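You operate a simulated robot arm through the tools that you are given. There is no shell and no other tool. Be economical: measure what you need, move in short steps, check, and stop when the job is done.

The job below is to be done with a simulated robot arm. You get a single attempt, and the scene is never put back.

## Task
Pack the shallow steel tray (marked "TOOLS") on the top of the bench marked tubs. At the end: the yellow tub is in the shallow steel tray; the white cap with the orange ring stands on top of the lens pack; the black cap with the orange ring stands where the white cap with the orange ring stood; the clear measuring cup stands where the black cap with the orange ring stood; the white sealed tub three (marked "3") is in the shallow steel tray; whatever was shut is shut again. Leave all else as you found it, and nothing knocked over.
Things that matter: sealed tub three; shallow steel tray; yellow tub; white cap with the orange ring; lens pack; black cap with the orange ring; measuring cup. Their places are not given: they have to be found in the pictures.

The check looks at the end state, three seconds after you hand in, the way a careful person would. Anything else that was tipped, shoved, dropped, spilled or broken makes it a failure. A push-on lid holds only when it is set on centred and level and pressed home; a screw cap is set on level and turned clockwise until tight.

## Robot
A 7-joint arm with a two-finger parallel gripper, fixed in place. Base frame: the origin is at the foot of the arm, x ahead of it, y to its left, z up; the work surface is at about z = 0.8. Lengths are in m, angles in degrees, forces in N, time in s.
With the tool pointing down near the work surface it reaches from about 0.24 to 0.68 m from the base axis. Its first joint turns from -66.0 to 66.0 degrees. Payload 2.4 kg.
The TCP is the grasp point between the finger pads, 0.03 m short of the fingertips. In the tool frame z runs along the fingers and y along their closing line. Largest opening 0.094 m; finger width 0.028, thickness 0.01; the body of the gripper, 0.05 by 0.096 m, starts 0.055 m behind the TCP.
Orientation is told as [roll, pitch, yaw] about the base's x, y, z axes, in that order, counted from this pose: with the fingers straight down and closing along the base's y, the tool's x points along the base's -x, its y along +y and its z along -z.

## Interface
- The arm moves only by the tool play_rows. Its argument "steps" is a list that holds one entry, the list of rows, each a list of 7 numbers: the shift along the base's x, y, z in units of 150 mm (1.0 is 150 mm), then the turn, a rotation vector about the base's x, y, z in units of 90 degrees (1.0 is 90 degrees), then the closure in counts, from 0 (fully open) to 255 (shut). In form: [[[dx, dy, dz, wx, wy, wz, hand], ...]]. A call has 1 to 10 rows; each row is the pose to reach, as a shift and turn from the pose commanded when the call began. A call with a number of a shift or a turn outside -1 to 1 is refused whole. A row lasts 0.2 s, in which the tool goes at most 0.05 m and 8.6 degrees; a call with a longer step from one row to the next is refused whole, and so is a gripper value outside its range. A pose out of reach is approached as far as the arm can. The call stops where the force on the tool passes 40 N (or 10 N more than at its start, if that is more) or the arm is blocked; 0.2 s more then pass. Each finger travels about 0.153 m/s and halts on what it meets, pressing with about 28 N; the grip force reading is that of the motor and also rises with nothing between the fingers. The clock runs only during rows and for 0.2 s after the last one: add rows that repeat a pose to give the fingers time. It gives the time, the measured TCP pose, the force on the tool (base axes), the opening and the grip force at its end, in the units of the frame above (readings bear some noise).
- Cameras (640 x 400 px; columns grow to the right, rows downward): "scene" is fixed at [0.0409, 0.4857, 1.4305]; the picture's right is [-0.66, -0.75, 0.00], its down [-0.53, 0.46, -0.71] and it looks along [0.54, -0.47, -0.70] (base axes); focal length 369 px, centre (320, 200). "wrist" rides on the gripper at [-0.037, 0, -0.058] in the tool frame; the picture's right is [0.00, -1.00, 0.00], its down [0.97, 0.00, -0.24] and it looks along [0.24, 0.00, 0.97] (tool axes); focal length 218 px, centre (320, 200).
- capture(camera): a new picture of that camera. No time passes.
- measure_at(camera, pixels): for up to 12 pixels [column, row] of the newest picture of that camera ("zoom" is the newest enlarged one), the place [x, y, z] in the base frame of the surface seen there, good to about 0.003 m. No time passes.
- inspect(camera, box): a new picture of the part [left, top, right, bottom] of that camera's present view, enlarged. No time passes.
- close_job(): hands the job in; it is judged then, once.

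Keep the steps short. Do not move on a guess: measure, check each grasp and each placing, and mend mistakes. In all there are 80 turns and 54 pictures (those below and enlarged ones count). Leave the gripper open and the arm clear of the work at the hand-in unless told otherwise, and finish with a single line.

The tools are called after "Request:" as a command line: name --argument value ..., lists and objects as JSON in quotes. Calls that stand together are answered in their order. play_rows: Moves the arm, as the interface text tells. Its arguments: {"type":"object","properties":{"steps":{"type":"array","items":{"type":"array","items":{"type":"array","items":{"type":"number"}}}}},"required":["steps"]} The other tools are called the same way: capture (camera) takes a picture; measure_at (camera, pixels) gives the place of the surface under pixels of a picture; inspect (camera, box) takes an enlarged picture of a part of a camera's view; close_job () hands the job in.

At the start:

```text
t: 0.0
eef_pos: [0.3813, 0.1108, 1.0747]
tool_rot: [0.1, -0.1, -0.1]
force: [-0.5, -0.1, -0.5]
finger_gap: 0.094
grasp_force: 0.1
```

scene: 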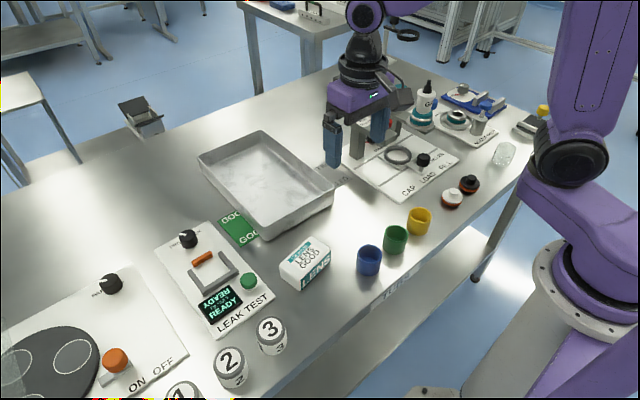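
wrist: 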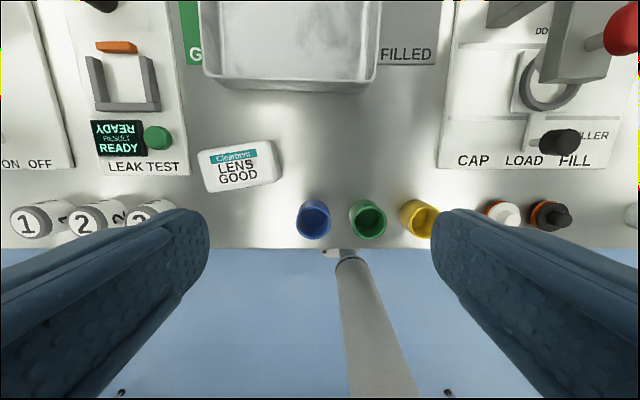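

I see the tray in the centre, the tubs in front, the caps at (452,198)/(469,184) and the clear cup at (503,154). I'll enlarge the areas to measure them.

Request:
inspect --camera "scene" --box '[400, 100, 560, 240]'

Request:
inspect --camera "scene" --box '[180, 200, 440, 400]'

```text
2.86 times, centred on (480, 170) of scene
```

zoom: 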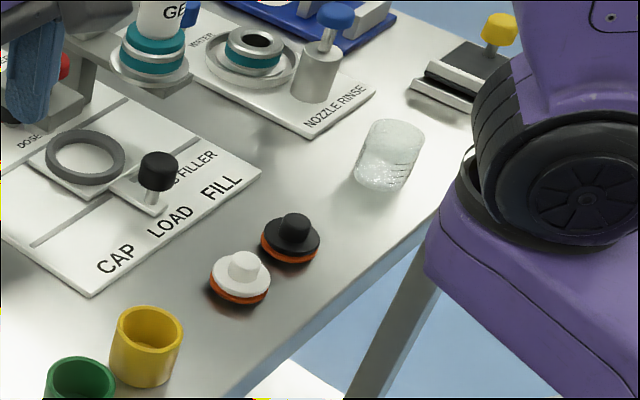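

```text
2.00 times, centred on (310, 300) of scene
```

zoom: 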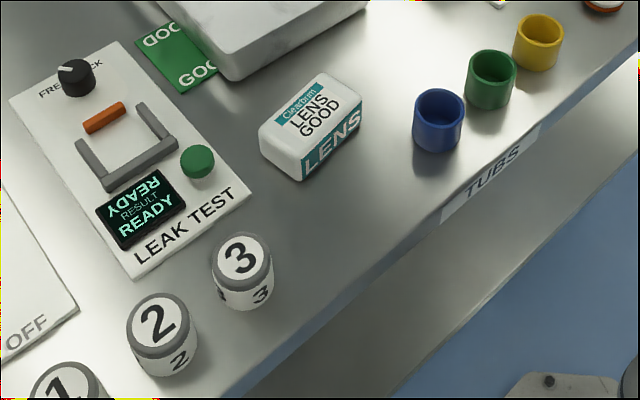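

The zoom is clear enough. I'll measure the key points in the scene picture: cap tops, tub rims, lens pack corners, tub 3, tray floor and rims, and the cup.

Request:
measure_at --camera "zoom" --pixels '[[242, 243], [242, 285], [260, 142], [357, 112], [322, 74], [300, 178], [262, 140], [538, 30], [538, 50], [513, 40], [563, 42], [500, 150]]'

Request:
measure_at --camera "scene" --pixels '[[451, 191], [452, 200], [470, 178], [470, 188], [503, 147], [503, 163], [200, 158], [262, 131], [334, 190], [262, 235], [265, 185], [300, 190]]'

Request:
inspect --camera "wrist" --box '[380, 0, 640, 260]'

Request:
inspect --camera "wrist" --box '[170, 0, 460, 120]'

```text
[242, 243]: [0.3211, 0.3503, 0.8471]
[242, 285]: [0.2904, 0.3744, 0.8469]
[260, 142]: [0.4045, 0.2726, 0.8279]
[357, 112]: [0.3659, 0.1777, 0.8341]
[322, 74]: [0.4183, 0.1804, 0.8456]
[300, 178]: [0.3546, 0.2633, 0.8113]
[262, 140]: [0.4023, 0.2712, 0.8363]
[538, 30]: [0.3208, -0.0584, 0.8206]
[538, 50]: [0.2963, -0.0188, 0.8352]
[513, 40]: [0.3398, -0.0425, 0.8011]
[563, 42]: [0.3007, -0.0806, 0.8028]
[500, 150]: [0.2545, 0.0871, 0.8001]
```

```text
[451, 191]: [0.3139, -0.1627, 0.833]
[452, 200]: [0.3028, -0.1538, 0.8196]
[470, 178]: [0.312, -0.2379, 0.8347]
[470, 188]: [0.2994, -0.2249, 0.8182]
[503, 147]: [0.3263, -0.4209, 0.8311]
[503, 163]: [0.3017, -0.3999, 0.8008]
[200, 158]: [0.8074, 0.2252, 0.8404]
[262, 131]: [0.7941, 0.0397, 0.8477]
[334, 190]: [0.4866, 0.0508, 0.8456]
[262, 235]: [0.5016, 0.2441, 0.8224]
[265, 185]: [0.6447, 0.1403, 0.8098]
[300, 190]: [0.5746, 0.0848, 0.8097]
```

```text
1.54 times, centred on (510, 130) of wrist
```

zoom: 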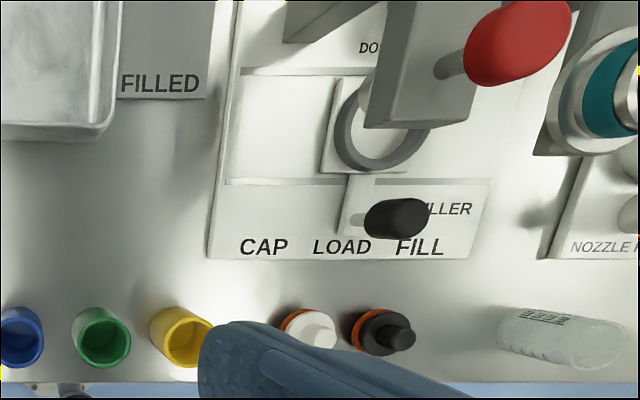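

```text
2.21 times, centred on (315, 60) of wrist
```

zoom: 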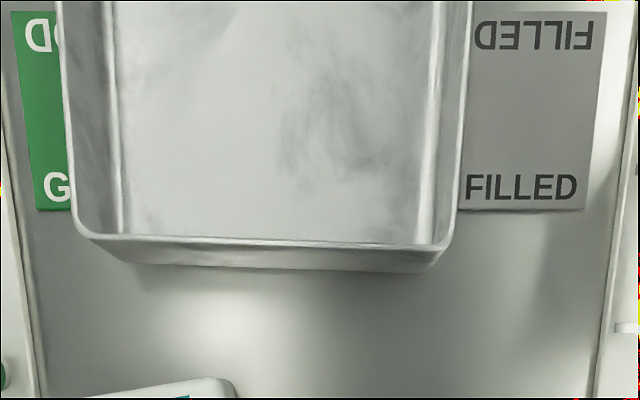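

Tray floor is at z≈0.81, rim 0.847. Next I move up over the yellow tub / caps with the fingers open to view from above.

Request:
play_rows --steps '[[[-0.1, -0.25, -0.1, 0, 0, 0, 0], [-0.2, -0.5, -0.2, 0, 0, 0, 0], [-0.3, -0.75, -0.3, 0, 0, 0, 0], [-0.4, -1.0, -0.4, 0, 0, 0, 0], [-0.4, -1.0, -0.4, 0, 0, 0, 0]]]'

Request:
capture --camera "wrist"

```text
t: 1.2
eef_pos: [0.3192, -0.0411, 1.0148]
tool_rot: [0.0, 0.0, 0.0]
force: [-0.3, 0.5, 0.2]
finger_gap: 0.094
grasp_force: 0.2
```

```text
47 pictures are left
```

wrist: 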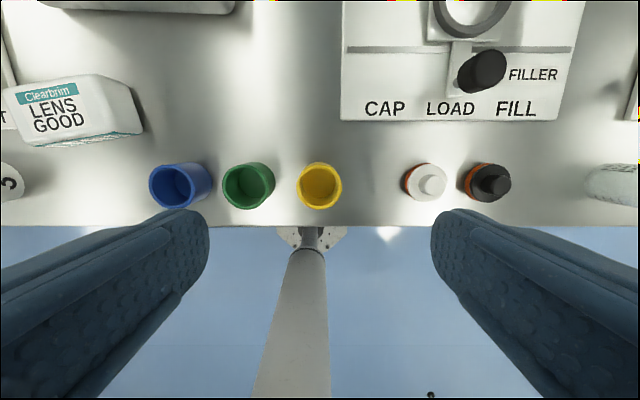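

The yellow tub rim centres at about (320,185); caps at (430,182) and (490,182). I measure rims and tops.

Request:
measure_at --camera "wrist" --pixels '[[299, 186], [340, 186], [319, 166], [320, 206], [320, 185], [432, 186], [414, 182], [425, 165], [495, 184], [474, 184], [486, 165], [420, 195]]'

Request:
inspect --camera "wrist" --box '[270, 130, 530, 230]'

```text
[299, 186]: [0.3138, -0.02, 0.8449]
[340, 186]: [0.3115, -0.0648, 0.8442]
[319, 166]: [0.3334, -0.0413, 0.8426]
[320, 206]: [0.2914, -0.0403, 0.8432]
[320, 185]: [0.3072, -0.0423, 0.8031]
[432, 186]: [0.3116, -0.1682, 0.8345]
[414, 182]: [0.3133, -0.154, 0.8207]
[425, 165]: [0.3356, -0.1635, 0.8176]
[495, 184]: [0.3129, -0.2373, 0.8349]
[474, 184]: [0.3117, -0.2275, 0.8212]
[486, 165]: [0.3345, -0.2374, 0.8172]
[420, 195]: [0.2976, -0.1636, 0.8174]
```

```text
2.46 times, centred on (400, 180) of wrist
```

zoom: 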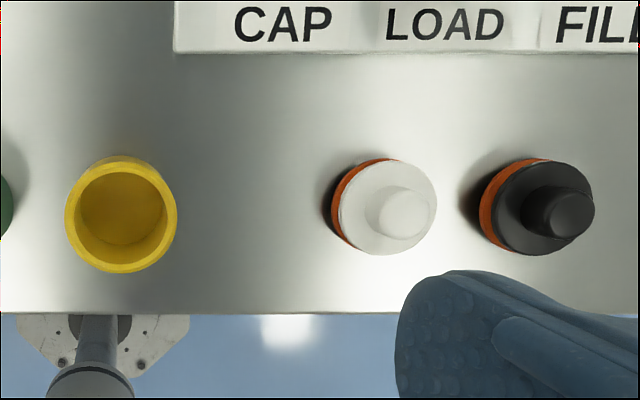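

Yellow tub centre ≈(0.312,-0.042), Ø≈0.045, height 0.044, empty. I come down above it with the fingers part closed to miss the green tub, and check the opening.

Request:
play_rows --steps '[[[-0.047, 0, -0.25, 0, 0, 0, 85], [-0.047, 0, -0.5, 0, 0, 0, 85], [-0.047, 0, -0.75, 0, 0, 0, 85], [-0.047, 0, -0.86, 0, 0, 0, 85], [-0.047, 0, -0.86, 0, 0, 0, 85]]]'

Request:
capture --camera "wrist"

```text
t: 2.4
eef_pos: [0.3129, -0.0416, 0.8874]
tool_rot: [0.0, 0.0, 0.0]
force: [-0.2, 0.8, 0.4]
finger_gap: 0.0625
grasp_force: 0.1
```

```text
45 pictures are left
```

wrist: 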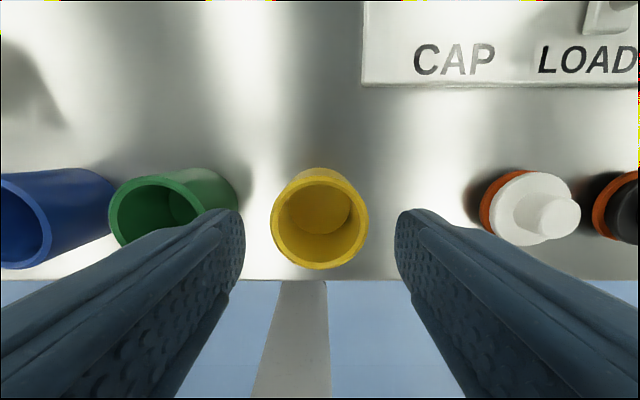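

The tub is centred between the fingers. I measure the green rim and yellow base to be sure of the finger clearance.

Request:
measure_at --camera "wrist" --pixels '[[205, 205], [190, 185], [112, 215], [274, 220], [365, 220], [320, 264], [320, 178]]'

```text
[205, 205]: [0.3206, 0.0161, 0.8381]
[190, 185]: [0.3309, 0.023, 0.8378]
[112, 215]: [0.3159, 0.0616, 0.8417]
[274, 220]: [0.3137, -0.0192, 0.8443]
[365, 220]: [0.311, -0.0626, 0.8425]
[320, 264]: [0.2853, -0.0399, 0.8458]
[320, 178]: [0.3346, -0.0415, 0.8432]
```

Green's edge is at y≈0.0155, and my finger's outside reaches ≈0.0: clear. Going down and gripping.

Request:
play_rows --steps '[[[-0.01, 0, -0.17, 0, 0, 0, 85], [-0.01, 0, -0.33, 0, 0, 0, 85], [-0.01, 0, -0.33, 0, 0, 0, 85], [-0.01, 0, -0.33, 0, 0, 0, 160], [-0.01, 0, -0.33, 0, 0, 0, 160], [-0.01, 0, -0.33, 0, 0, 0, 160]]]'

```text
t: 3.8
eef_pos: [0.3119, -0.0386, 0.8377]
tool_rot: [0.1, 0.1, 0.0]
force: [-1.2, -0.4, 0.0]
finger_gap: 0.0487
grasp_force: 27.6
```

Gripped (gap 0.049, 27.6 N). Lifting and carrying toward the tray.

Request:
play_rows --steps '[[[-0.01, 0, 0, 0, 0, 0, 160], [-0.01, 0, 0.3, 0, 0, 0, 160], [-0.01, 0, 0.6, 0, 0, 0, 160], [0.15, 0.2, 0.7, 0, 0, 0, 160], [0.35, 0.4, 0.7, 0, 0, 0, 160], [0.55, 0.6, 0.7, 0, 0, 0, 160], [0.75, 0.8, 0.7, 0, 0, 0, 160], [0.95, 0.95, 0.7, 0, 0, 0, 160], [0.95, 0.95, 0.7, 0, 0, 0, 160]]]'

Request:
capture --camera "wrist"

```text
t: 5.8
eef_pos: [0.455, 0.1038, 0.9413]
tool_rot: [0.0, -0.1, 0.0]
force: [0.3, -0.1, -1.5]
finger_gap: 0.0349
grasp_force: 0.1
```

```text
44 pictures are left
```

wrist: 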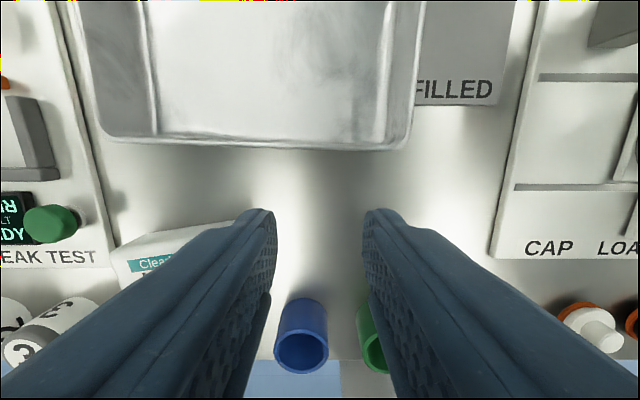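

The tub slipped out (gap 0.035). I look at where it is.

Request:
capture --camera "scene"

```text
43 pictures are left
```

scene: 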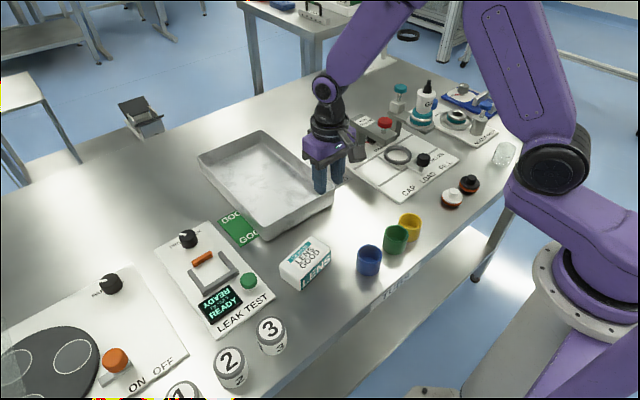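

It still stands upright, just shifted a little toward green. I enlarge that.

Request:
inspect --camera "scene" --box '[340, 180, 500, 280]'

```text
4.00 times, centred on (420, 230) of scene
```

zoom: 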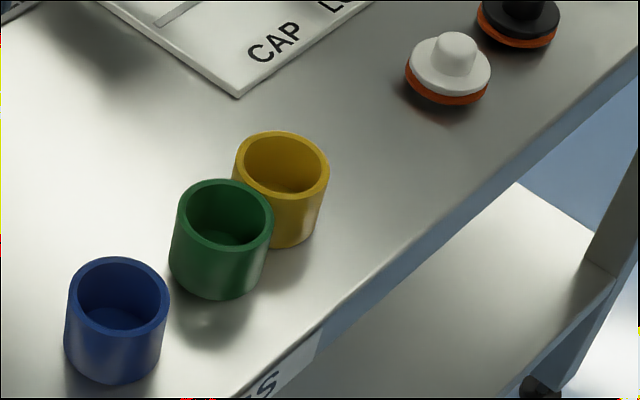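

Yellow is upright next to green. I measure both rims (zoom), so I can grip across the free direction.

Request:
measure_at --camera "zoom" --pixels '[[281, 133], [323, 178], [285, 188], [238, 160], [180, 200], [225, 181], [270, 232], [222, 246], [70, 280], [116, 258], [166, 308], [110, 323]]'

Request:
play_rows --steps '[[[-0.2, -0.2, 0.1, 0, 0, 0, 100], [-0.4, -0.4, 0.2, 0, 0, 0, 50], [-0.6, -0.6, 0.3, 0, 0, 0, 0], [-0.8, -0.75, 0.3, 0, 0, 0, 0], [-0.8, -0.75, 0.3, 0, 0, 0, 0]]]'

Request:
capture --camera "wrist"

```text
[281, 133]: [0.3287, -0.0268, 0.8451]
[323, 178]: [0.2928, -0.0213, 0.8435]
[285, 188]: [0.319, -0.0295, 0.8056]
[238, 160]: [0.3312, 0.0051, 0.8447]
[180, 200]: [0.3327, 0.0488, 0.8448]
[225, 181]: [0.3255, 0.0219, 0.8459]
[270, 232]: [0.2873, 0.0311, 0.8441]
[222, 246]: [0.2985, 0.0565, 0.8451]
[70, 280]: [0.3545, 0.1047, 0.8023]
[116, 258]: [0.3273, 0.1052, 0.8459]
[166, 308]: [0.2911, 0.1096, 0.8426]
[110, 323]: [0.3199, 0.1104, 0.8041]
```

```text
t: 7.0
eef_pos: [0.3365, -0.0087, 0.9846]
tool_rot: [0.0, -0.1, 0.0]
force: [-1.1, -0.5, -0.3]
finger_gap: 0.0939
grasp_force: 0.0
```

```text
41 pictures are left
```

wrist: 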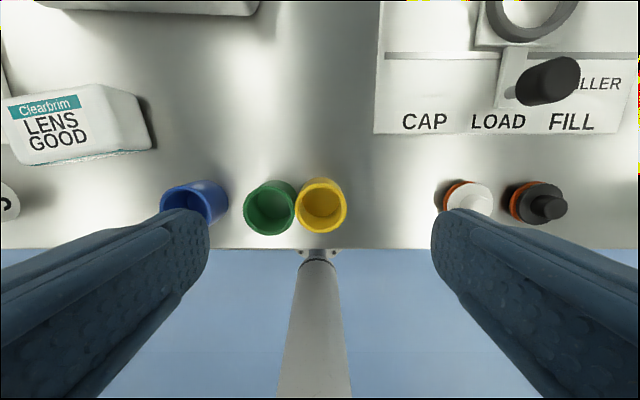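

Measuring rims in the wrist view.

Request:
inspect --camera "wrist" --box '[240, 160, 370, 240]'

Request:
measure_at --camera "wrist" --pixels '[[297, 207], [345, 207], [321, 182], [321, 231], [246, 209], [293, 209], [270, 186], [270, 233]]'

```text
4.92 times, centred on (305, 200) of wrist
```

zoom: 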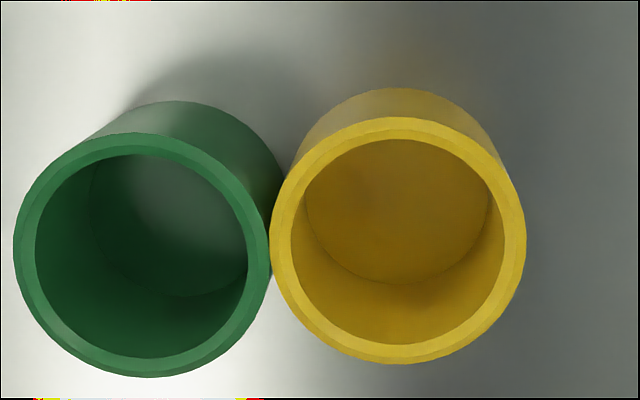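

```text
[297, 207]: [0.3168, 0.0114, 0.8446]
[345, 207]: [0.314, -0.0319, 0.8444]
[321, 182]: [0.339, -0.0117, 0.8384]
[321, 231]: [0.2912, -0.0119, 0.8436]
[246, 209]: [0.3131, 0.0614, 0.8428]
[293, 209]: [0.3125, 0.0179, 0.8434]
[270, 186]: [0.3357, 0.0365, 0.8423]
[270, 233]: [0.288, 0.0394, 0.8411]
```

Yellow centre ≈(0.314,-0.0105), green ≈(0.312,0.0385), unmoved. I turn the hand about 81° so it closes along x, coming down above yellow.

Request:
play_rows --steps '[[[-0.02, 0, -0.07, 0, 0, 0.09, 50], [-0.04, 0, -0.14, 0, 0, 0.18, 50], [-0.06, 0, -0.21, 0, 0, 0.27, 50], [-0.08, 0, -0.28, 0, 0, 0.36, 50], [-0.1, 0, -0.35, 0, 0, 0.45, 50], [-0.12, 0, -0.42, 0, 0, 0.54, 50], [-0.135, -0.005, -0.49, 0, 0, 0.63, 50], [-0.147, -0.01, -0.56, 0, 0, 0.72, 50], [-0.147, -0.012, -0.6, 0, 0, 0.81, 50], [-0.147, -0.012, -0.6, 0, 0, 0.9, 50]]]'

Request:
capture --camera "wrist"

```text
t: 9.2
eef_pos: [0.3123, -0.011, 0.8965]
tool_rot: [0.0, 0.1, 81.2]
force: [0.7, -0.4, 0.2]
finger_gap: 0.0753
grasp_force: 0.0
```

```text
39 pictures are left
```

wrist: 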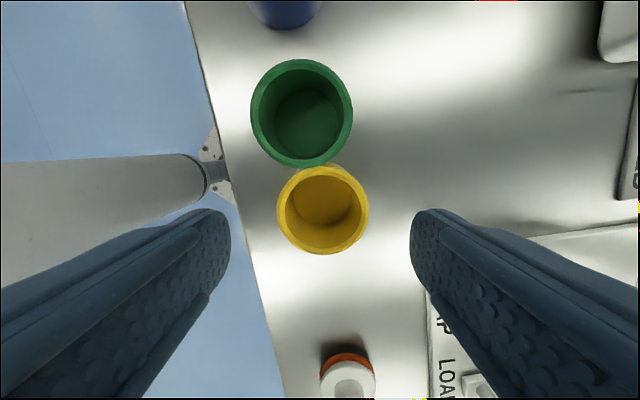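

Yellow (323,210) lies centred between the fingers. Going down and closing fully.

Request:
play_rows --steps '[[[0.005, 0, -0.2, 0, 0, 0, 50], [0.007, 0, -0.4, 0, 0, 0, 50], [0.007, 0, -0.4, 0, 0, 0, 50], [0.007, 0, -0.4, 0, 0, 0, 120], [0.007, 0, -0.4, 0, 0, 0, 255], [0.007, 0, -0.4, 0, 0, 0, 255], [0.007, 0, -0.4, 0, 0, 0, 255]]]'

Request:
capture --camera "wrist"

```text
t: 10.8
eef_pos: [0.3143, -0.0109, 0.8359]
tool_rot: [0.0, 0.1, 80.9]
force: [-1.3, 0.0, -0.4]
finger_gap: 0.0476
grasp_force: 27.5
```

```text
38 pictures are left
```

wrist: 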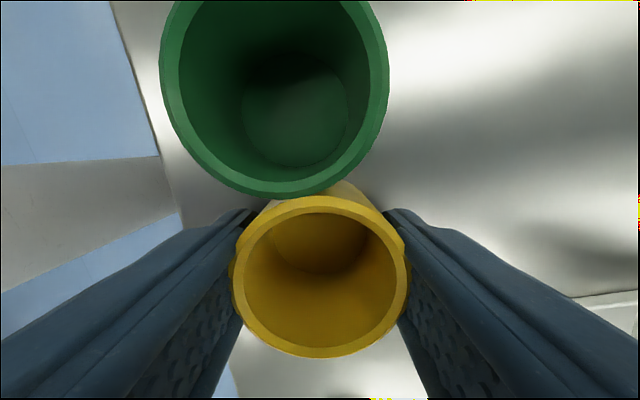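

Grip at 0.0476, well seated. Slow small lift, then check.

Request:
play_rows --steps '[[[0.007, 0, -0.0, 0, 0, 0, 255], [0.007, 0, 0.08, 0, 0, 0, 255], [0.007, 0, 0.16, 0, 0, 0, 255], [0.007, 0, 0.24, 0, 0, 0, 255], [0.007, 0, 0.32, 0, 0, 0, 255], [0.007, 0, 0.4, 0, 0, 0, 255]]]'

```text
t: 12.2
eef_pos: [0.3161, -0.0112, 0.8977]
tool_rot: [0.1, -0.1, 81.0]
force: [-0.9, 0.0, -1.0]
finger_gap: 0.0475
grasp_force: 27.7
```

Held (gap 0.0475). Carrying toward the tray at a gentle speed.

Request:
play_rows --steps '[[[0, 0, 0.15, 0, 0, 0, 255], [0.1, 0.05, 0.3, 0, 0, 0, 255], [0.25, 0.15, 0.3, 0, 0, 0, 255], [0.4, 0.25, 0.3, 0, 0, 0, 255], [0.55, 0.35, 0.3, 0, 0, 0, 255], [0.7, 0.45, 0.3, 0, 0, 0, 255], [0.85, 0.55, 0.3, 0, 0, 0, 255], [0.98, 0.65, 0.3, 0, 0, 0, 255], [0.98, 0.65, 0.3, 0, 0, 0, 255]]]'

Request:
play_rows --steps '[[[0.12, 0.02, 0, 0, 0, 0, 255], [0.25, 0.05, 0, 0, 0, 0, 255], [0.4, 0.07, 0, 0, 0, 0, 255], [0.55, 0.09, 0, 0, 0, 0, 255], [0.68, 0.09, 0, 0, 0, 0, 255], [0.68, 0.09, 0, 0, 0, 0, 255]]]'

Request:
capture --camera "scene"

Request:
capture --camera "wrist"

```text
t: 14.2
eef_pos: [0.4636, 0.0866, 0.9447]
tool_rot: [0.0, 0.1, 81.0]
force: [0.7, 0.4, -0.2]
finger_gap: 0.0477
grasp_force: 27.6
```

```text
t: 15.6
eef_pos: [0.5643, 0.0987, 0.9428]
tool_rot: [-0.1, 0.0, 81.0]
force: [0.3, 0.8, -0.7]
finger_gap: 0.0472
grasp_force: 28.0
```

```text
37 pictures are left
```

scene: 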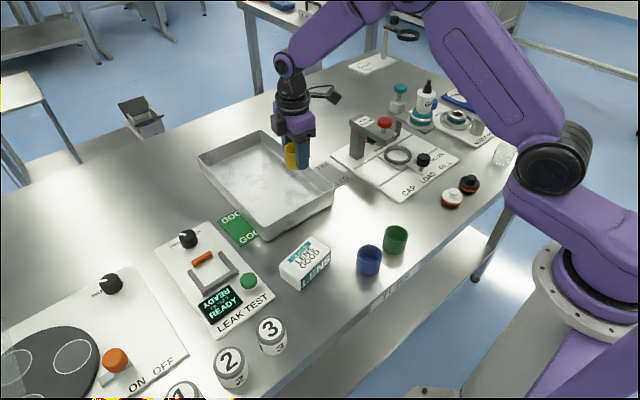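

```text
36 pictures are left
```

wrist: 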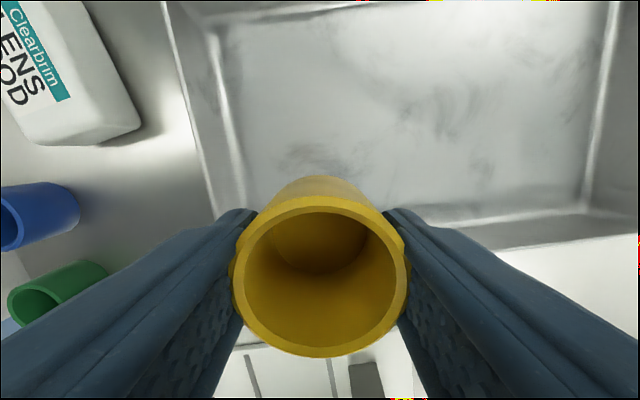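

I measure the tray's inner walls before lowering.

Request:
measure_at --camera "wrist" --pixels '[[480, 248], [500, 205], [500, 215], [165, 5], [220, 215], [205, 20], [245, 180], [400, 150], [550, 150]]'

```text
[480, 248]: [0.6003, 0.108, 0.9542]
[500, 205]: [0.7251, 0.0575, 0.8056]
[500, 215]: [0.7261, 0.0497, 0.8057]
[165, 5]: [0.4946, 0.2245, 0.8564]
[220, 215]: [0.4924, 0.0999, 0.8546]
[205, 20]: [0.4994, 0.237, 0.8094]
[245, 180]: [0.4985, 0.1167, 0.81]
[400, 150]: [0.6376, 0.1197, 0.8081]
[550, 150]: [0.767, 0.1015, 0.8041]
```

Floor ≈0.807, front inner wall x≈0.50, side wall y≈0.05. Lowering to TCP 0.845 and releasing gently.

Request:
play_rows --steps '[[[0, 0, -0.2, 0, 0, 0, 255], [0, 0, -0.4, 0, 0, 0, 255], [0, 0, -0.55, 0, 0, 0, 255], [0, 0, -0.6, 0, 0, 0, 255], [0, 0, -0.64, 0, 0, 0, 255], [0, 0, -0.64, 0, 0, 0, 255]]]'

```text
t: 17.0
eef_pos: [0.5645, 0.1003, 0.846]
tool_rot: [0.0, 0.0, 81.0]
force: [0.4, 0.2, -0.6]
finger_gap: 0.0475
grasp_force: 28.0
```

Almost on the floor; a couple of millimetres more and then open, retreat.

Request:
play_rows --steps '[[[0, 0, -0.01, 0, 0, 0, 255], [0, 0, -0.018, 0, 0, 0, 255], [0, 0, -0.018, 0, 0, 0, 110], [0, 0, -0.018, 0, 0, 0, 60], [0, 0, -0.018, 0, 0, 0, 50], [0, 0, 0.2, 0, 0, 0, 50], [0, 0, 0.45, 0, 0, 0, 50], [0, 0, 0.7, 0, 0, 0, 0], [0, 0, 0.7, 0, 0, 0, 0]]]'

Request:
capture --camera "scene"

```text
t: 19.0
eef_pos: [0.5654, 0.097, 0.9507]
tool_rot: [0.0, 0.0, 81.0]
force: [-0.2, 0.1, 0.6]
finger_gap: 0.0941
grasp_force: 0.1
```

```text
35 pictures are left
```

scene: 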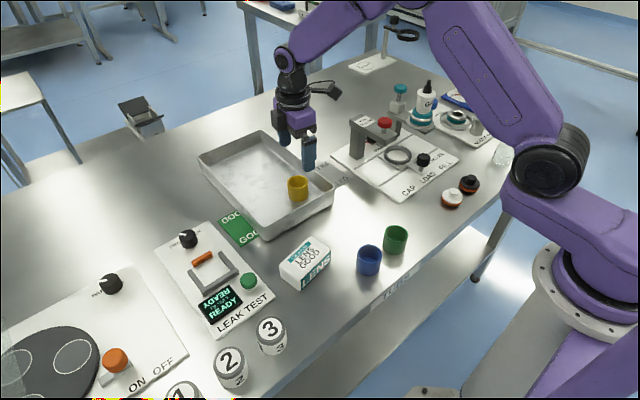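

Yellow stands in the tray. Next, over to tub 3.

Request:
play_rows --steps '[[[-0.2, 0.2, 0.03, 0, 0, 0, 0], [-0.4, 0.4, 0.06, 0, 0, 0, 0], [-0.6, 0.6, 0.1, 0, 0, 0, 0], [-0.8, 0.8, 0.13, 0, 0, 0, 0], [-0.95, 0.98, 0.16, 0, 0, 0, 0]]]'

Request:
play_rows --steps '[[[-0.2, 0.15, 0.03, 0, 0, 0, 0], [-0.4, 0.35, 0.03, 0, 0, 0, 0], [-0.6, 0.5, 0.03, 0, 0, 0, 0], [-0.7, 0.65, 0.03, 0, 0, 0, 0], [-0.7, 0.65, 0.03, 0, 0, 0, 0]]]'

Request:
capture --camera "wrist"

```text
t: 20.2
eef_pos: [0.4225, 0.2457, 0.9745]
tool_rot: [0.0, 0.0, 81.1]
force: [-0.4, 0.3, 0.2]
finger_gap: 0.094
grasp_force: 0.0
```

```text
t: 21.4
eef_pos: [0.317, 0.3435, 0.98]
tool_rot: [0.0, 0.0, 81.0]
force: [-0.3, -0.2, 0.0]
finger_gap: 0.0938
grasp_force: 0.0
```

```text
34 pictures are left
```

wrist: 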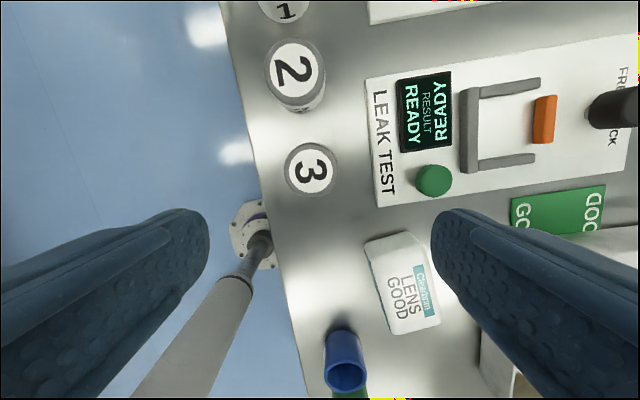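

I measure tub 3's top (310,170) and rim, and at the same time the lens pack's corners.

Request:
measure_at --camera "wrist" --pixels '[[310, 170], [285, 170], [333, 170], [310, 146], [310, 194], [300, 90], [384, 255], [385, 320], [430, 315], [405, 240], [405, 285], [345, 200]]'

Request:
inspect --camera "wrist" --box '[240, 120, 460, 340]'

```text
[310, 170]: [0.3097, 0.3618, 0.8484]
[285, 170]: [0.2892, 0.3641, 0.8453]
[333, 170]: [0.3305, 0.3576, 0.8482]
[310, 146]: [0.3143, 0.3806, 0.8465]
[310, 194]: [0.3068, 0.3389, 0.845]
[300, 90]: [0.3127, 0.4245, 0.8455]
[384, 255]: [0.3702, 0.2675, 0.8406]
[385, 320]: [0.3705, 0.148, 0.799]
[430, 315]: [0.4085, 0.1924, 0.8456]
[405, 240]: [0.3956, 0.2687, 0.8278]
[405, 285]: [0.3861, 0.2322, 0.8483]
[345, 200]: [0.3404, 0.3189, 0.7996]
```

```text
1.82 times, centred on (350, 230) of wrist
```

zoom: 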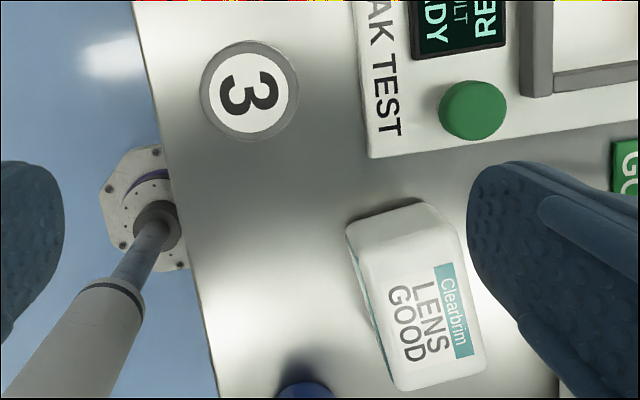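

Tub 3 centre ≈(0.310,0.361), top 0.847. I go above, descend and grip along x.

Request:
play_rows --steps '[[[-0.03, 0.06, -0.15, 0, 0, 0, 75], [-0.048, 0.118, -0.4, 0, 0, 0, 75], [-0.048, 0.118, -0.55, 0, 0, 0, 75], [-0.048, 0.118, -0.7, 0, 0, 0, 75], [-0.048, 0.118, -0.85, 0, 0, 0, 75], [-0.048, 0.118, -0.96, 0, 0, 0, 75], [-0.048, 0.118, -0.96, 0, 0, 0, 120], [-0.048, 0.118, -0.96, 0, 0, 0, 255], [-0.048, 0.118, -0.96, 0, 0, 0, 255], [-0.048, 0.118, -0.96, 0, 0, 0, 255]]]'

Request:
capture --camera "wrist"

```text
t: 23.6
eef_pos: [0.3083, 0.3606, 0.8357]
tool_rot: [-0.1, 0.0, 81.1]
force: [0.0, 0.1, -0.2]
finger_gap: 0.0484
grasp_force: 28.2
```

```text
32 pictures are left
```

wrist: 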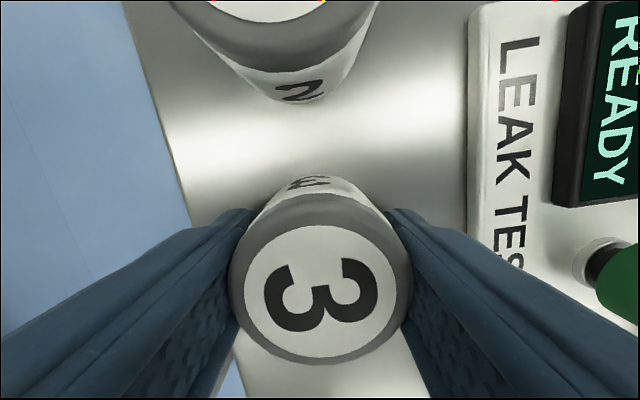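

Well gripped. Lifting slowly, then carrying.

Request:
play_rows --steps '[[[0, 0, 0.1, 0, 0, 0, 255], [0, 0, 0.2, 0, 0, 0, 255], [0, 0, 0.35, 0, 0, 0, 255], [0, 0, 0.5, 0, 0, 0, 255], [0.05, -0.05, 0.7, 0, 0, 0, 255], [0.2, -0.15, 0.75, 0, 0, 0, 255], [0.35, -0.25, 0.75, 0, 0, 0, 255], [0.5, -0.35, 0.75, 0, 0, 0, 255], [0.65, -0.45, 0.75, 0, 0, 0, 255], [0.8, -0.55, 0.75, 0, 0, 0, 255]]]'

Request:
play_rows --steps '[[[0.15, -0.09, 0, 0, 0, 0, 255], [0.3, -0.18, 0, 0, 0, 0, 255], [0.45, -0.27, 0, 0, 0, 0, 255], [0.6, -0.36, 0, 0, 0, 0, 255], [0.75, -0.45, 0, 0, 0, 0, 255], [0.9, -0.54, 0, 0, 0, 0, 255], [0.95, -0.57, 0, 0, 0, 0, 255], [0.95, -0.57, 0, 0, 0, 0, 255]]]'

Request:
capture --camera "wrist"

```text
t: 25.8
eef_pos: [0.4284, 0.2795, 0.947]
tool_rot: [0.0, -0.1, 81.1]
force: [-0.4, -0.3, 0.1]
finger_gap: 0.0483
grasp_force: 28.1
```

```text
t: 27.6
eef_pos: [0.5733, 0.1936, 0.9475]
tool_rot: [0.0, 0.1, 81.1]
force: [-0.1, -0.3, -0.8]
finger_gap: 0.0486
grasp_force: 28.3
```

```text
31 pictures are left
```

wrist: 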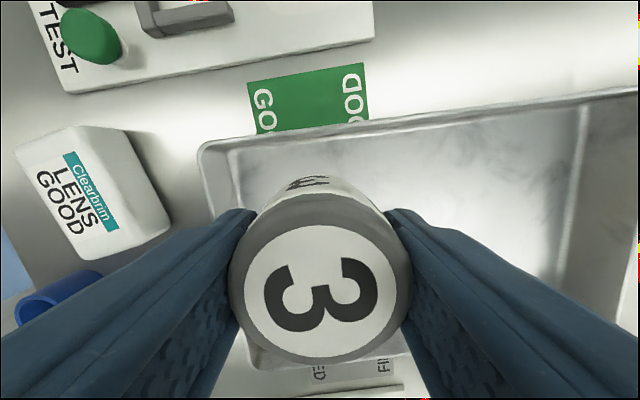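

Over the tray. I shift 1.5 cm toward the middle, lower to ≈0.844, release and rise.

Request:
play_rows --steps '[[[0, -0.1, -0.1, 0, 0, 0, 255], [0, -0.1, -0.3, 0, 0, 0, 255], [0, -0.1, -0.5, 0, 0, 0, 255], [0, -0.1, -0.62, 0, 0, 0, 255], [0, -0.1, -0.67, 0, 0, 0, 255], [0, -0.1, -0.69, 0, 0, 0, 255], [0, -0.1, -0.69, 0, 0, 0, 255]]]'

Request:
play_rows --steps '[[[0, 0, 0, 0, 0, 0, 120], [0, 0, 0, 0, 0, 0, 60], [0, 0, 0, 0, 0, 0, 50], [0, 0, 0.2, 0, 0, 0, 50], [0, 0, 0.45, 0, 0, 0, 50], [0, 0, 0.7, 0, 0, 0, 30], [0, 0, 0.7, 0, 0, 0, 0]]]'

Request:
inspect --camera "scene" --box '[180, 120, 400, 300]'

```text
t: 29.2
eef_pos: [0.5726, 0.1782, 0.8438]
tool_rot: [0.1, 0.0, 81.1]
force: [0.1, -0.5, -0.8]
finger_gap: 0.0485
grasp_force: 28.1
```

```text
t: 30.8
eef_pos: [0.5718, 0.1781, 0.9492]
tool_rot: [0.0, 0.0, 81.1]
force: [-0.1, 0.0, 0.2]
finger_gap: 0.0939
grasp_force: 0.0
```

```text
2.22 times, centred on (290, 210) of scene
```

zoom: 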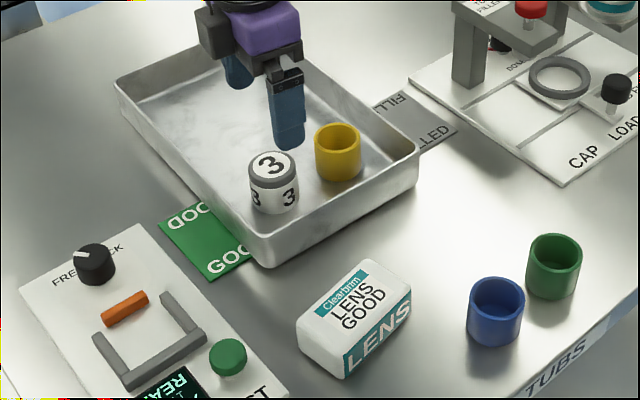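

Both tubs stand in the tray. I measure the lens pack's top face.

Request:
measure_at --camera "zoom" --pixels '[[355, 302], [309, 322], [340, 346], [365, 264], [405, 288], [330, 310], [375, 295], [350, 285], [360, 320]]'

```text
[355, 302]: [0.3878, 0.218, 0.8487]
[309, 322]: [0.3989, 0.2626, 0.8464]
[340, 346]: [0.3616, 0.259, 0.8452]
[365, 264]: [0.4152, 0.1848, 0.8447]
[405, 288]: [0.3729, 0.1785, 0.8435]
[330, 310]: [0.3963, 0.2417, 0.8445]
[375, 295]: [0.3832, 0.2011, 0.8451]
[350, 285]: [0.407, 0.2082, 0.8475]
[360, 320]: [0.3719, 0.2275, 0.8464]
```

Pack top centre ≈(0.388,0.220), z≈0.848. Now to the white cap.

Request:
play_rows --steps '[[[-0.2, -0.2, 0, 0, 0, 0, 0], [-0.4, -0.4, 0, 0, 0, 0, 0], [-0.6, -0.6, 0, 0, 0, 0, 0], [-0.8, -0.8, 0, 0, 0, 0, 0], [-1.0, -1.0, 0, 0, 0, 0, 0]]]'

Request:
play_rows --steps '[[[-0.2, -0.25, 0, 0, 0, 0, 0], [-0.4, -0.5, 0, 0, 0, 0, 0], [-0.6, -0.75, 0, 0, 0, 0, 0], [-0.73, -1.0, 0, 0, 0, 0, 0], [-0.73, -1.0, 0, 0, 0, 0, 0]]]'

Request:
play_rows --steps '[[[0, -0.15, 0, 0, 0, 0, 0], [0, -0.3, 0, 0, 0, 0, 0], [0, -0.3, 0, 0, 0, 0, 0]]]'

Request:
capture --camera "wrist"

```text
t: 32.0
eef_pos: [0.4212, 0.0283, 0.9479]
tool_rot: [0.1, 0.0, 81.0]
force: [-0.2, 0.5, 0.1]
finger_gap: 0.094
grasp_force: 0.1
```

```text
t: 33.2
eef_pos: [0.311, -0.121, 0.9512]
tool_rot: [0.0, -0.1, 81.0]
force: [-0.3, 0.8, -0.3]
finger_gap: 0.0942
grasp_force: 0.0
```

```text
t: 34.0
eef_pos: [0.3133, -0.1654, 0.9506]
tool_rot: [0.0, 0.0, 81.0]
force: [1.0, 0.1, -0.2]
finger_gap: 0.0938
grasp_force: 0.1
```

```text
29 pictures are left
```

wrist: 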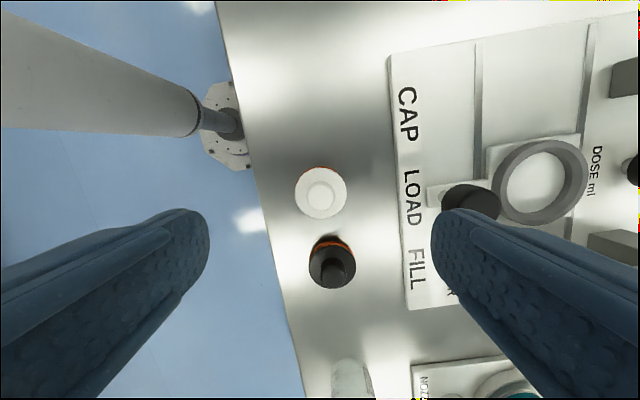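

White cap centre at (320,193), black at (332,262). I measure edges.

Request:
measure_at --camera "wrist" --pixels '[[297, 193], [344, 193], [320, 170], [321, 216], [322, 197], [310, 263], [355, 263], [332, 240], [332, 287], [334, 272], [398, 193], [352, 365]]'

```text
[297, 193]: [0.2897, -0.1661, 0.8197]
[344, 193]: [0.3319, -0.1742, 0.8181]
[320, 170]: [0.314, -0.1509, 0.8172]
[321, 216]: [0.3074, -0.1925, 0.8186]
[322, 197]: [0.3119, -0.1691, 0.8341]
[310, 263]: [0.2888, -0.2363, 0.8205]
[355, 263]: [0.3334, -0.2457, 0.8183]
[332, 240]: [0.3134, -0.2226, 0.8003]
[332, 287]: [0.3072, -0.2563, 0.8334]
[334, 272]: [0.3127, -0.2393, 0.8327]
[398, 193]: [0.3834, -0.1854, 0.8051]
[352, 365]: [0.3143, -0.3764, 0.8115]
```

White cap centre ≈(0.3115,-0.169). Descend to TCP 0.835 and grip the flange along x.

Request:
play_rows --steps '[[[-0.012, -0.024, -0.2, 0, 0, 0, 70], [-0.012, -0.024, -0.4, 0, 0, 0, 70], [-0.012, -0.024, -0.6, 0, 0, 0, 70], [-0.012, -0.024, -0.72, 0, 0, 0, 70], [-0.012, -0.024, -0.775, 0, 0, 0, 70], [-0.012, -0.024, -0.775, 0, 0, 0, 70], [-0.012, -0.024, -0.775, 0, 0, 0, 120], [-0.012, -0.024, -0.775, 0, 0, 0, 255], [-0.012, -0.024, -0.775, 0, 0, 0, 255], [-0.012, -0.024, -0.775, 0, 0, 0, 255]]]'

Request:
capture --camera "wrist"

```text
t: 36.2
eef_pos: [0.3106, -0.1698, 0.8342]
tool_rot: [0.0, 0.1, 81.0]
force: [0.5, -0.4, -0.3]
finger_gap: 0.0454
grasp_force: 28.4
```

```text
28 pictures are left
```

wrist: 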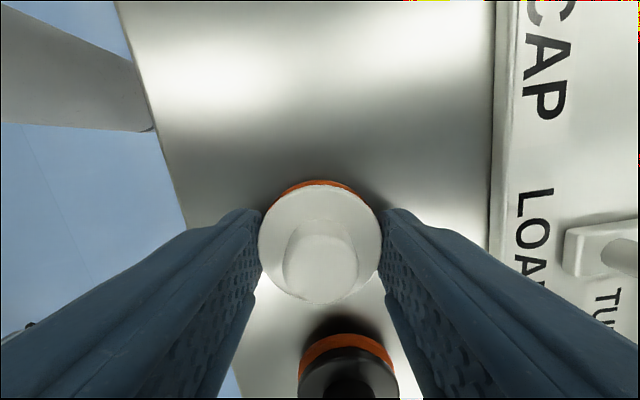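

Gripped (0.0454). Slow lift and carry toward the lens pack.

Request:
play_rows --steps '[[[0, 0, 0.1, 0, 0, 0, 255], [0, 0, 0.2, 0, 0, 0, 255], [0, 0, 0.35, 0, 0, 0, 255], [0, 0, 0.55, 0, 0, 0, 255], [0.05, 0.1, 0.7, 0, 0, 0, 255], [0.1, 0.3, 0.7, 0, 0, 0, 255], [0.15, 0.5, 0.7, 0, 0, 0, 255], [0.2, 0.7, 0.7, 0, 0, 0, 255], [0.25, 0.9, 0.7, 0, 0, 0, 255], [0.25, 1.0, 0.7, 0, 0, 0, 255]]]'

Request:
play_rows --steps '[[[0.05, 0.2, 0, 0, 0, 0, 255], [0.1, 0.4, 0, 0, 0, 0, 255], [0.15, 0.6, 0, 0, 0, 0, 255], [0.2, 0.8, 0, 0, 0, 0, 255], [0.22, 1.0, 0, 0, 0, 0, 255], [0.22, 1.0, 0, 0, 0, 0, 255]]]'

Request:
play_rows --steps '[[[0.02, 0.15, 0, 0, 0, 0, 255], [0.04, 0.3, 0, 0, 0, 0, 255], [0.045, 0.45, 0, 0, 0, 0, 255], [0.045, 0.6, 0, 0, 0, 0, 255], [0.045, 0.6, 0, 0, 0, 0, 255]]]'

Request:
capture --camera "wrist"

```text
t: 38.4
eef_pos: [0.3471, -0.0188, 0.939]
tool_rot: [0.0, 0.0, 81.0]
force: [0.3, 0.5, 0.0]
finger_gap: 0.0454
grasp_force: 27.5
```

```text
t: 39.8
eef_pos: [0.3805, 0.1309, 0.9379]
tool_rot: [0.0, 0.0, 81.0]
force: [0.0, 0.1, 0.0]
finger_gap: 0.0456
grasp_force: 27.9
```

```text
t: 41.0
eef_pos: [0.3889, 0.2213, 0.9385]
tool_rot: [0.0, 0.0, 81.1]
force: [0.5, 0.2, 0.3]
finger_gap: 0.0453
grasp_force: 28.4
```

```text
27 pictures are left
```

wrist: 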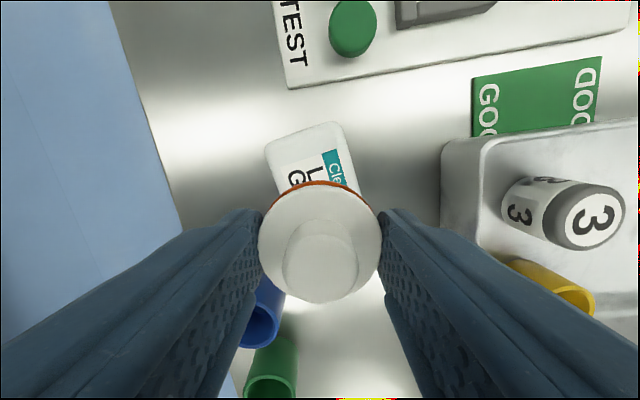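

Over the pack. Lowering to just above the surface (TCP 0.8845).

Request:
play_rows --steps '[[[0, 0, -0.12, 0, 0, 0, 255], [0, 0, -0.24, 0, 0, 0, 255], [0, 0, -0.32, 0, 0, 0, 255], [0, 0, -0.355, 0, 0, 0, 255], [0, 0, -0.355, 0, 0, 0, 255]]]'

Request:
inspect --camera "scene" --box '[250, 210, 370, 300]'

```text
t: 42.2
eef_pos: [0.3872, 0.2213, 0.8856]
tool_rot: [-0.1, -0.1, 81.0]
force: [0.2, 0.4, -0.6]
finger_gap: 0.0452
grasp_force: 28.6
```

```text
4.44 times, centred on (310, 255) of scene
```

zoom: 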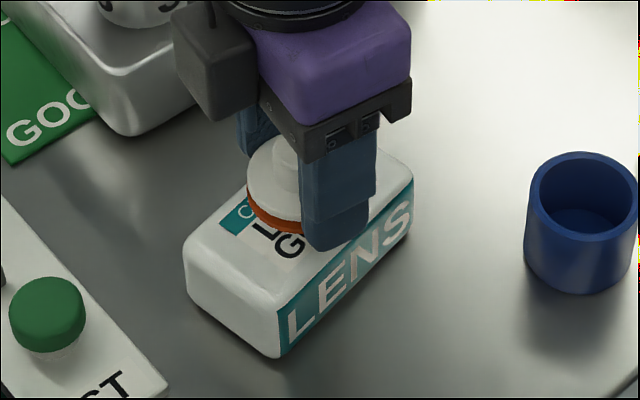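

Nearly touching. Lowering millimetre by millimetre and watching the force.

Request:
play_rows --steps '[[[0, 0, -0.007, 0, 0, 0, 255], [0, 0, -0.014, 0, 0, 0, 255], [0, 0, -0.014, 0, 0, 0, 255]]]'

```text
t: 43.0
eef_pos: [0.3875, 0.2194, 0.8827]
tool_rot: [0.0, 0.0, 80.9]
force: [1.0, -0.3, -0.9]
finger_gap: 0.0453
grasp_force: 27.9
```

Request:
play_rows --steps '[[[0, 0, -0.005, 0, 0, 0, 255], [0, 0, -0.01, 0, 0, 0, 255], [0, 0, -0.01, 0, 0, 0, 255]]]'

```text
t: 43.8
eef_pos: [0.3889, 0.2191, 0.8807]
tool_rot: [0.0, -0.1, 81.0]
force: [-0.1, 0.9, 0.5]
finger_gap: 0.0449
grasp_force: 27.8
```

Request:
play_rows --steps '[[[0, 0, -0.005, 0, 0, 0, 255], [0, 0, -0.009, 0, 0, 0, 255], [0, 0, -0.009, 0, 0, 0, 255]]]'

```text
t: 44.6
eef_pos: [0.3889, 0.2203, 0.881]
tool_rot: [0.0, 0.0, 81.0]
force: [-1.0, -0.6, 0.2]
finger_gap: 0.0451
grasp_force: 28.6
```

At contact height. Release slowly and rise.

Request:
play_rows --steps '[[[0, 0, 0, 0, 0, 0, 120], [0, 0, 0, 0, 0, 0, 90], [0, 0, 0, 0, 0, 0, 70], [0, 0, 0, 0, 0, 0, 60], [0, 0, 0.15, 0, 0, 0, 60], [0, 0, 0.35, 0, 0, 0, 60], [0, 0, 0.5, 0, 0, 0, 30], [0, 0, 0.5, 0, 0, 0, 0]]]'

Request:
inspect --camera "scene" --box '[250, 210, 370, 300]'

```text
t: 46.4
eef_pos: [0.3892, 0.2197, 0.9553]
tool_rot: [0.0, 0.0, 80.9]
force: [-0.5, 0.7, 0.2]
finger_gap: 0.0939
grasp_force: 0.1
```

```text
4.44 times, centred on (310, 255) of scene
```

zoom: 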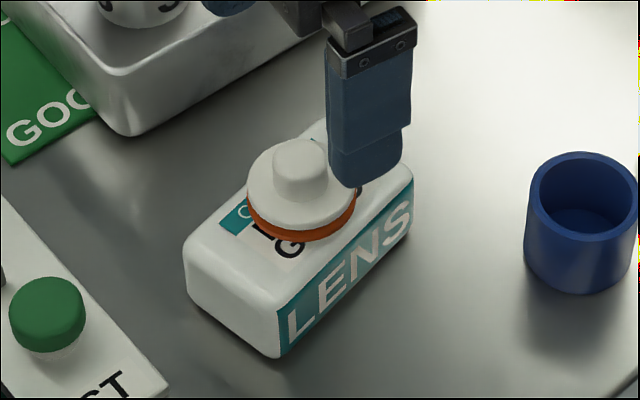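

White cap stands centred on the pack. Now to the black cap.

Request:
play_rows --steps '[[[-0.04, -0.25, 0, 0, 0, 0, 0], [-0.08, -0.5, 0, 0, 0, 0, 0], [-0.12, -0.75, 0, 0, 0, 0, 0], [-0.17, -1.0, 0, 0, 0, 0, 0]]]'

Request:
play_rows --steps '[[[-0.04, -0.25, 0, 0, 0, 0, 0], [-0.08, -0.5, 0, 0, 0, 0, 0], [-0.12, -0.75, 0, 0, 0, 0, 0], [-0.17, -1.0, 0, 0, 0, 0, 0]]]'

Request:
play_rows --steps '[[[-0.04, -0.25, 0, 0, 0, 0, 0], [-0.08, -0.5, 0, 0, 0, 0, 0], [-0.12, -0.75, 0, 0, 0, 0, 0], [-0.17, -1.0, 0, 0, 0, 0, 0], [-0.17, -1.0, 0, 0, 0, 0, 0]]]'

Request:
capture --camera "wrist"

```text
t: 47.4
eef_pos: [0.3624, 0.0679, 0.9529]
tool_rot: [0.0, 0.0, 80.9]
force: [0.2, -0.9, -0.3]
finger_gap: 0.0943
grasp_force: 0.1
```

```text
t: 48.4
eef_pos: [0.336, -0.0798, 0.9543]
tool_rot: [-0.1, 0.1, 81.1]
force: [-0.2, 0.0, 0.3]
finger_gap: 0.0943
grasp_force: 0.1
```

```text
t: 49.6
eef_pos: [0.3111, -0.2315, 0.9561]
tool_rot: [0.0, 0.0, 81.0]
force: [0.3, 0.2, 0.5]
finger_gap: 0.094
grasp_force: 0.1
```

```text
24 pictures are left
```

wrist: 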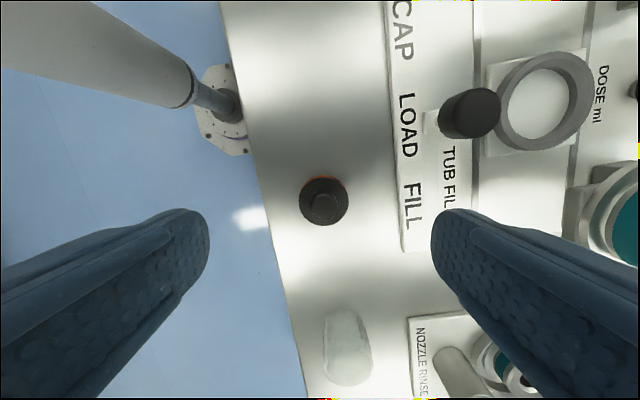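

I measure the black cap and the cup.

Request:
measure_at --camera "wrist" --pixels '[[302, 201], [345, 201], [323, 180], [324, 223], [326, 206], [400, 210], [345, 312], [347, 380], [325, 340], [370, 340], [346, 345]]'

Request:
inspect --camera "wrist" --box '[260, 160, 440, 400]'

```text
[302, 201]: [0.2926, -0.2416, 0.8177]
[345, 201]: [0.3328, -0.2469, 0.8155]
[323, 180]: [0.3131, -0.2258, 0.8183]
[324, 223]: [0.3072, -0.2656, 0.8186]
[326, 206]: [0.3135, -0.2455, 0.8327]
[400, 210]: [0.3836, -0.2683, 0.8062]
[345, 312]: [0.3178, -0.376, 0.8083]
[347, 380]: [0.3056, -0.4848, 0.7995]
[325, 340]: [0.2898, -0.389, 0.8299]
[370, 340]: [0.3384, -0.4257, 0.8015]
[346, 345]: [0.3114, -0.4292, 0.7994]
```

```text
1.67 times, centred on (350, 280) of wrist
```

zoom: 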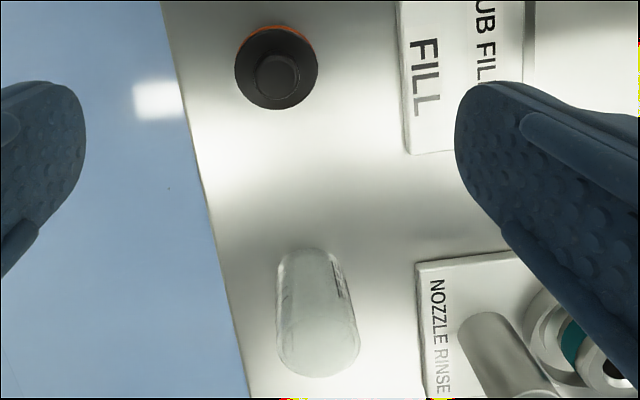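

Black cap centre ≈(0.312,-0.2425). Descending and gripping along x.

Request:
play_rows --steps '[[[0.005, -0.07, -0.2, 0, 0, 0, 70], [0.005, -0.07, -0.4, 0, 0, 0, 70], [0.005, -0.07, -0.6, 0, 0, 0, 70], [0.005, -0.07, -0.75, 0, 0, 0, 70], [0.005, -0.07, -0.807, 0, 0, 0, 70], [0.005, -0.07, -0.807, 0, 0, 0, 70], [0.005, -0.07, -0.807, 0, 0, 0, 120], [0.005, -0.07, -0.807, 0, 0, 0, 255], [0.005, -0.07, -0.807, 0, 0, 0, 255], [0.005, -0.07, -0.807, 0, 0, 0, 255]]]'

Request:
capture --camera "wrist"

```text
t: 51.8
eef_pos: [0.3131, -0.2391, 0.8342]
tool_rot: [0.1, 0.1, 81.0]
force: [0.7, -1.6, 0.2]
finger_gap: 0.0453
grasp_force: 28.3
```

```text
22 pictures are left
```

wrist: 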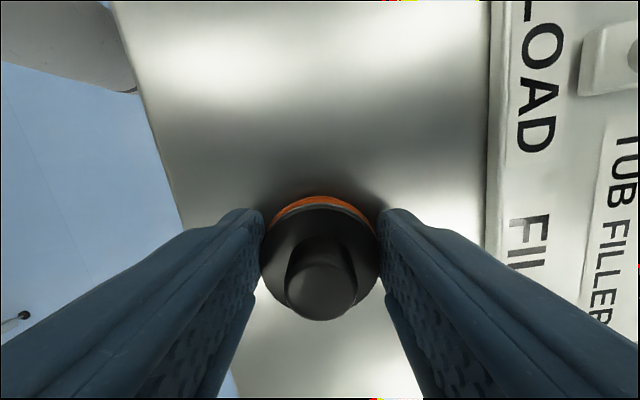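

Gripped (0.0453); its centre sits ≈6 mm further toward -y than my TCP, so original black spot ≈(0.312,-0.243). Lift slightly, shift +0.0745 in y to the white spot, and lower to the same height.

Request:
play_rows --steps '[[[0, 0, 0.1, 0, 0, 0, 255], [0, 0, 0.2, 0, 0, 0, 255], [0, 0.15, 0.25, 0, 0, 0, 255], [-0.005, 0.3, 0.25, 0, 0, 0, 255], [-0.007, 0.45, 0.25, 0, 0, 0, 255], [-0.007, 0.497, 0.25, 0, 0, 0, 255], [-0.007, 0.497, 0.15, 0, 0, 0, 255], [-0.007, 0.497, 0.06, 0, 0, 0, 255], [-0.007, 0.497, 0.01, 0, 0, 0, 255], [-0.007, 0.497, 0.003, 0, 0, 0, 255]]]'

Request:
capture --camera "wrist"

```text
t: 54.0
eef_pos: [0.3106, -0.1653, 0.8342]
tool_rot: [0.0, 0.1, 81.0]
force: [0.1, 0.6, -0.1]
finger_gap: 0.0454
grasp_force: 27.3
```

```text
21 pictures are left
```

wrist: 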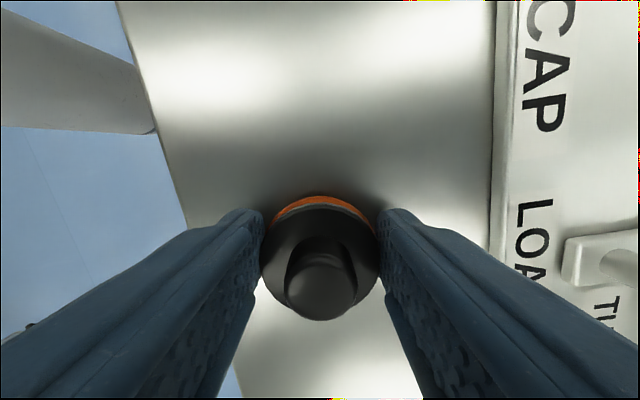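

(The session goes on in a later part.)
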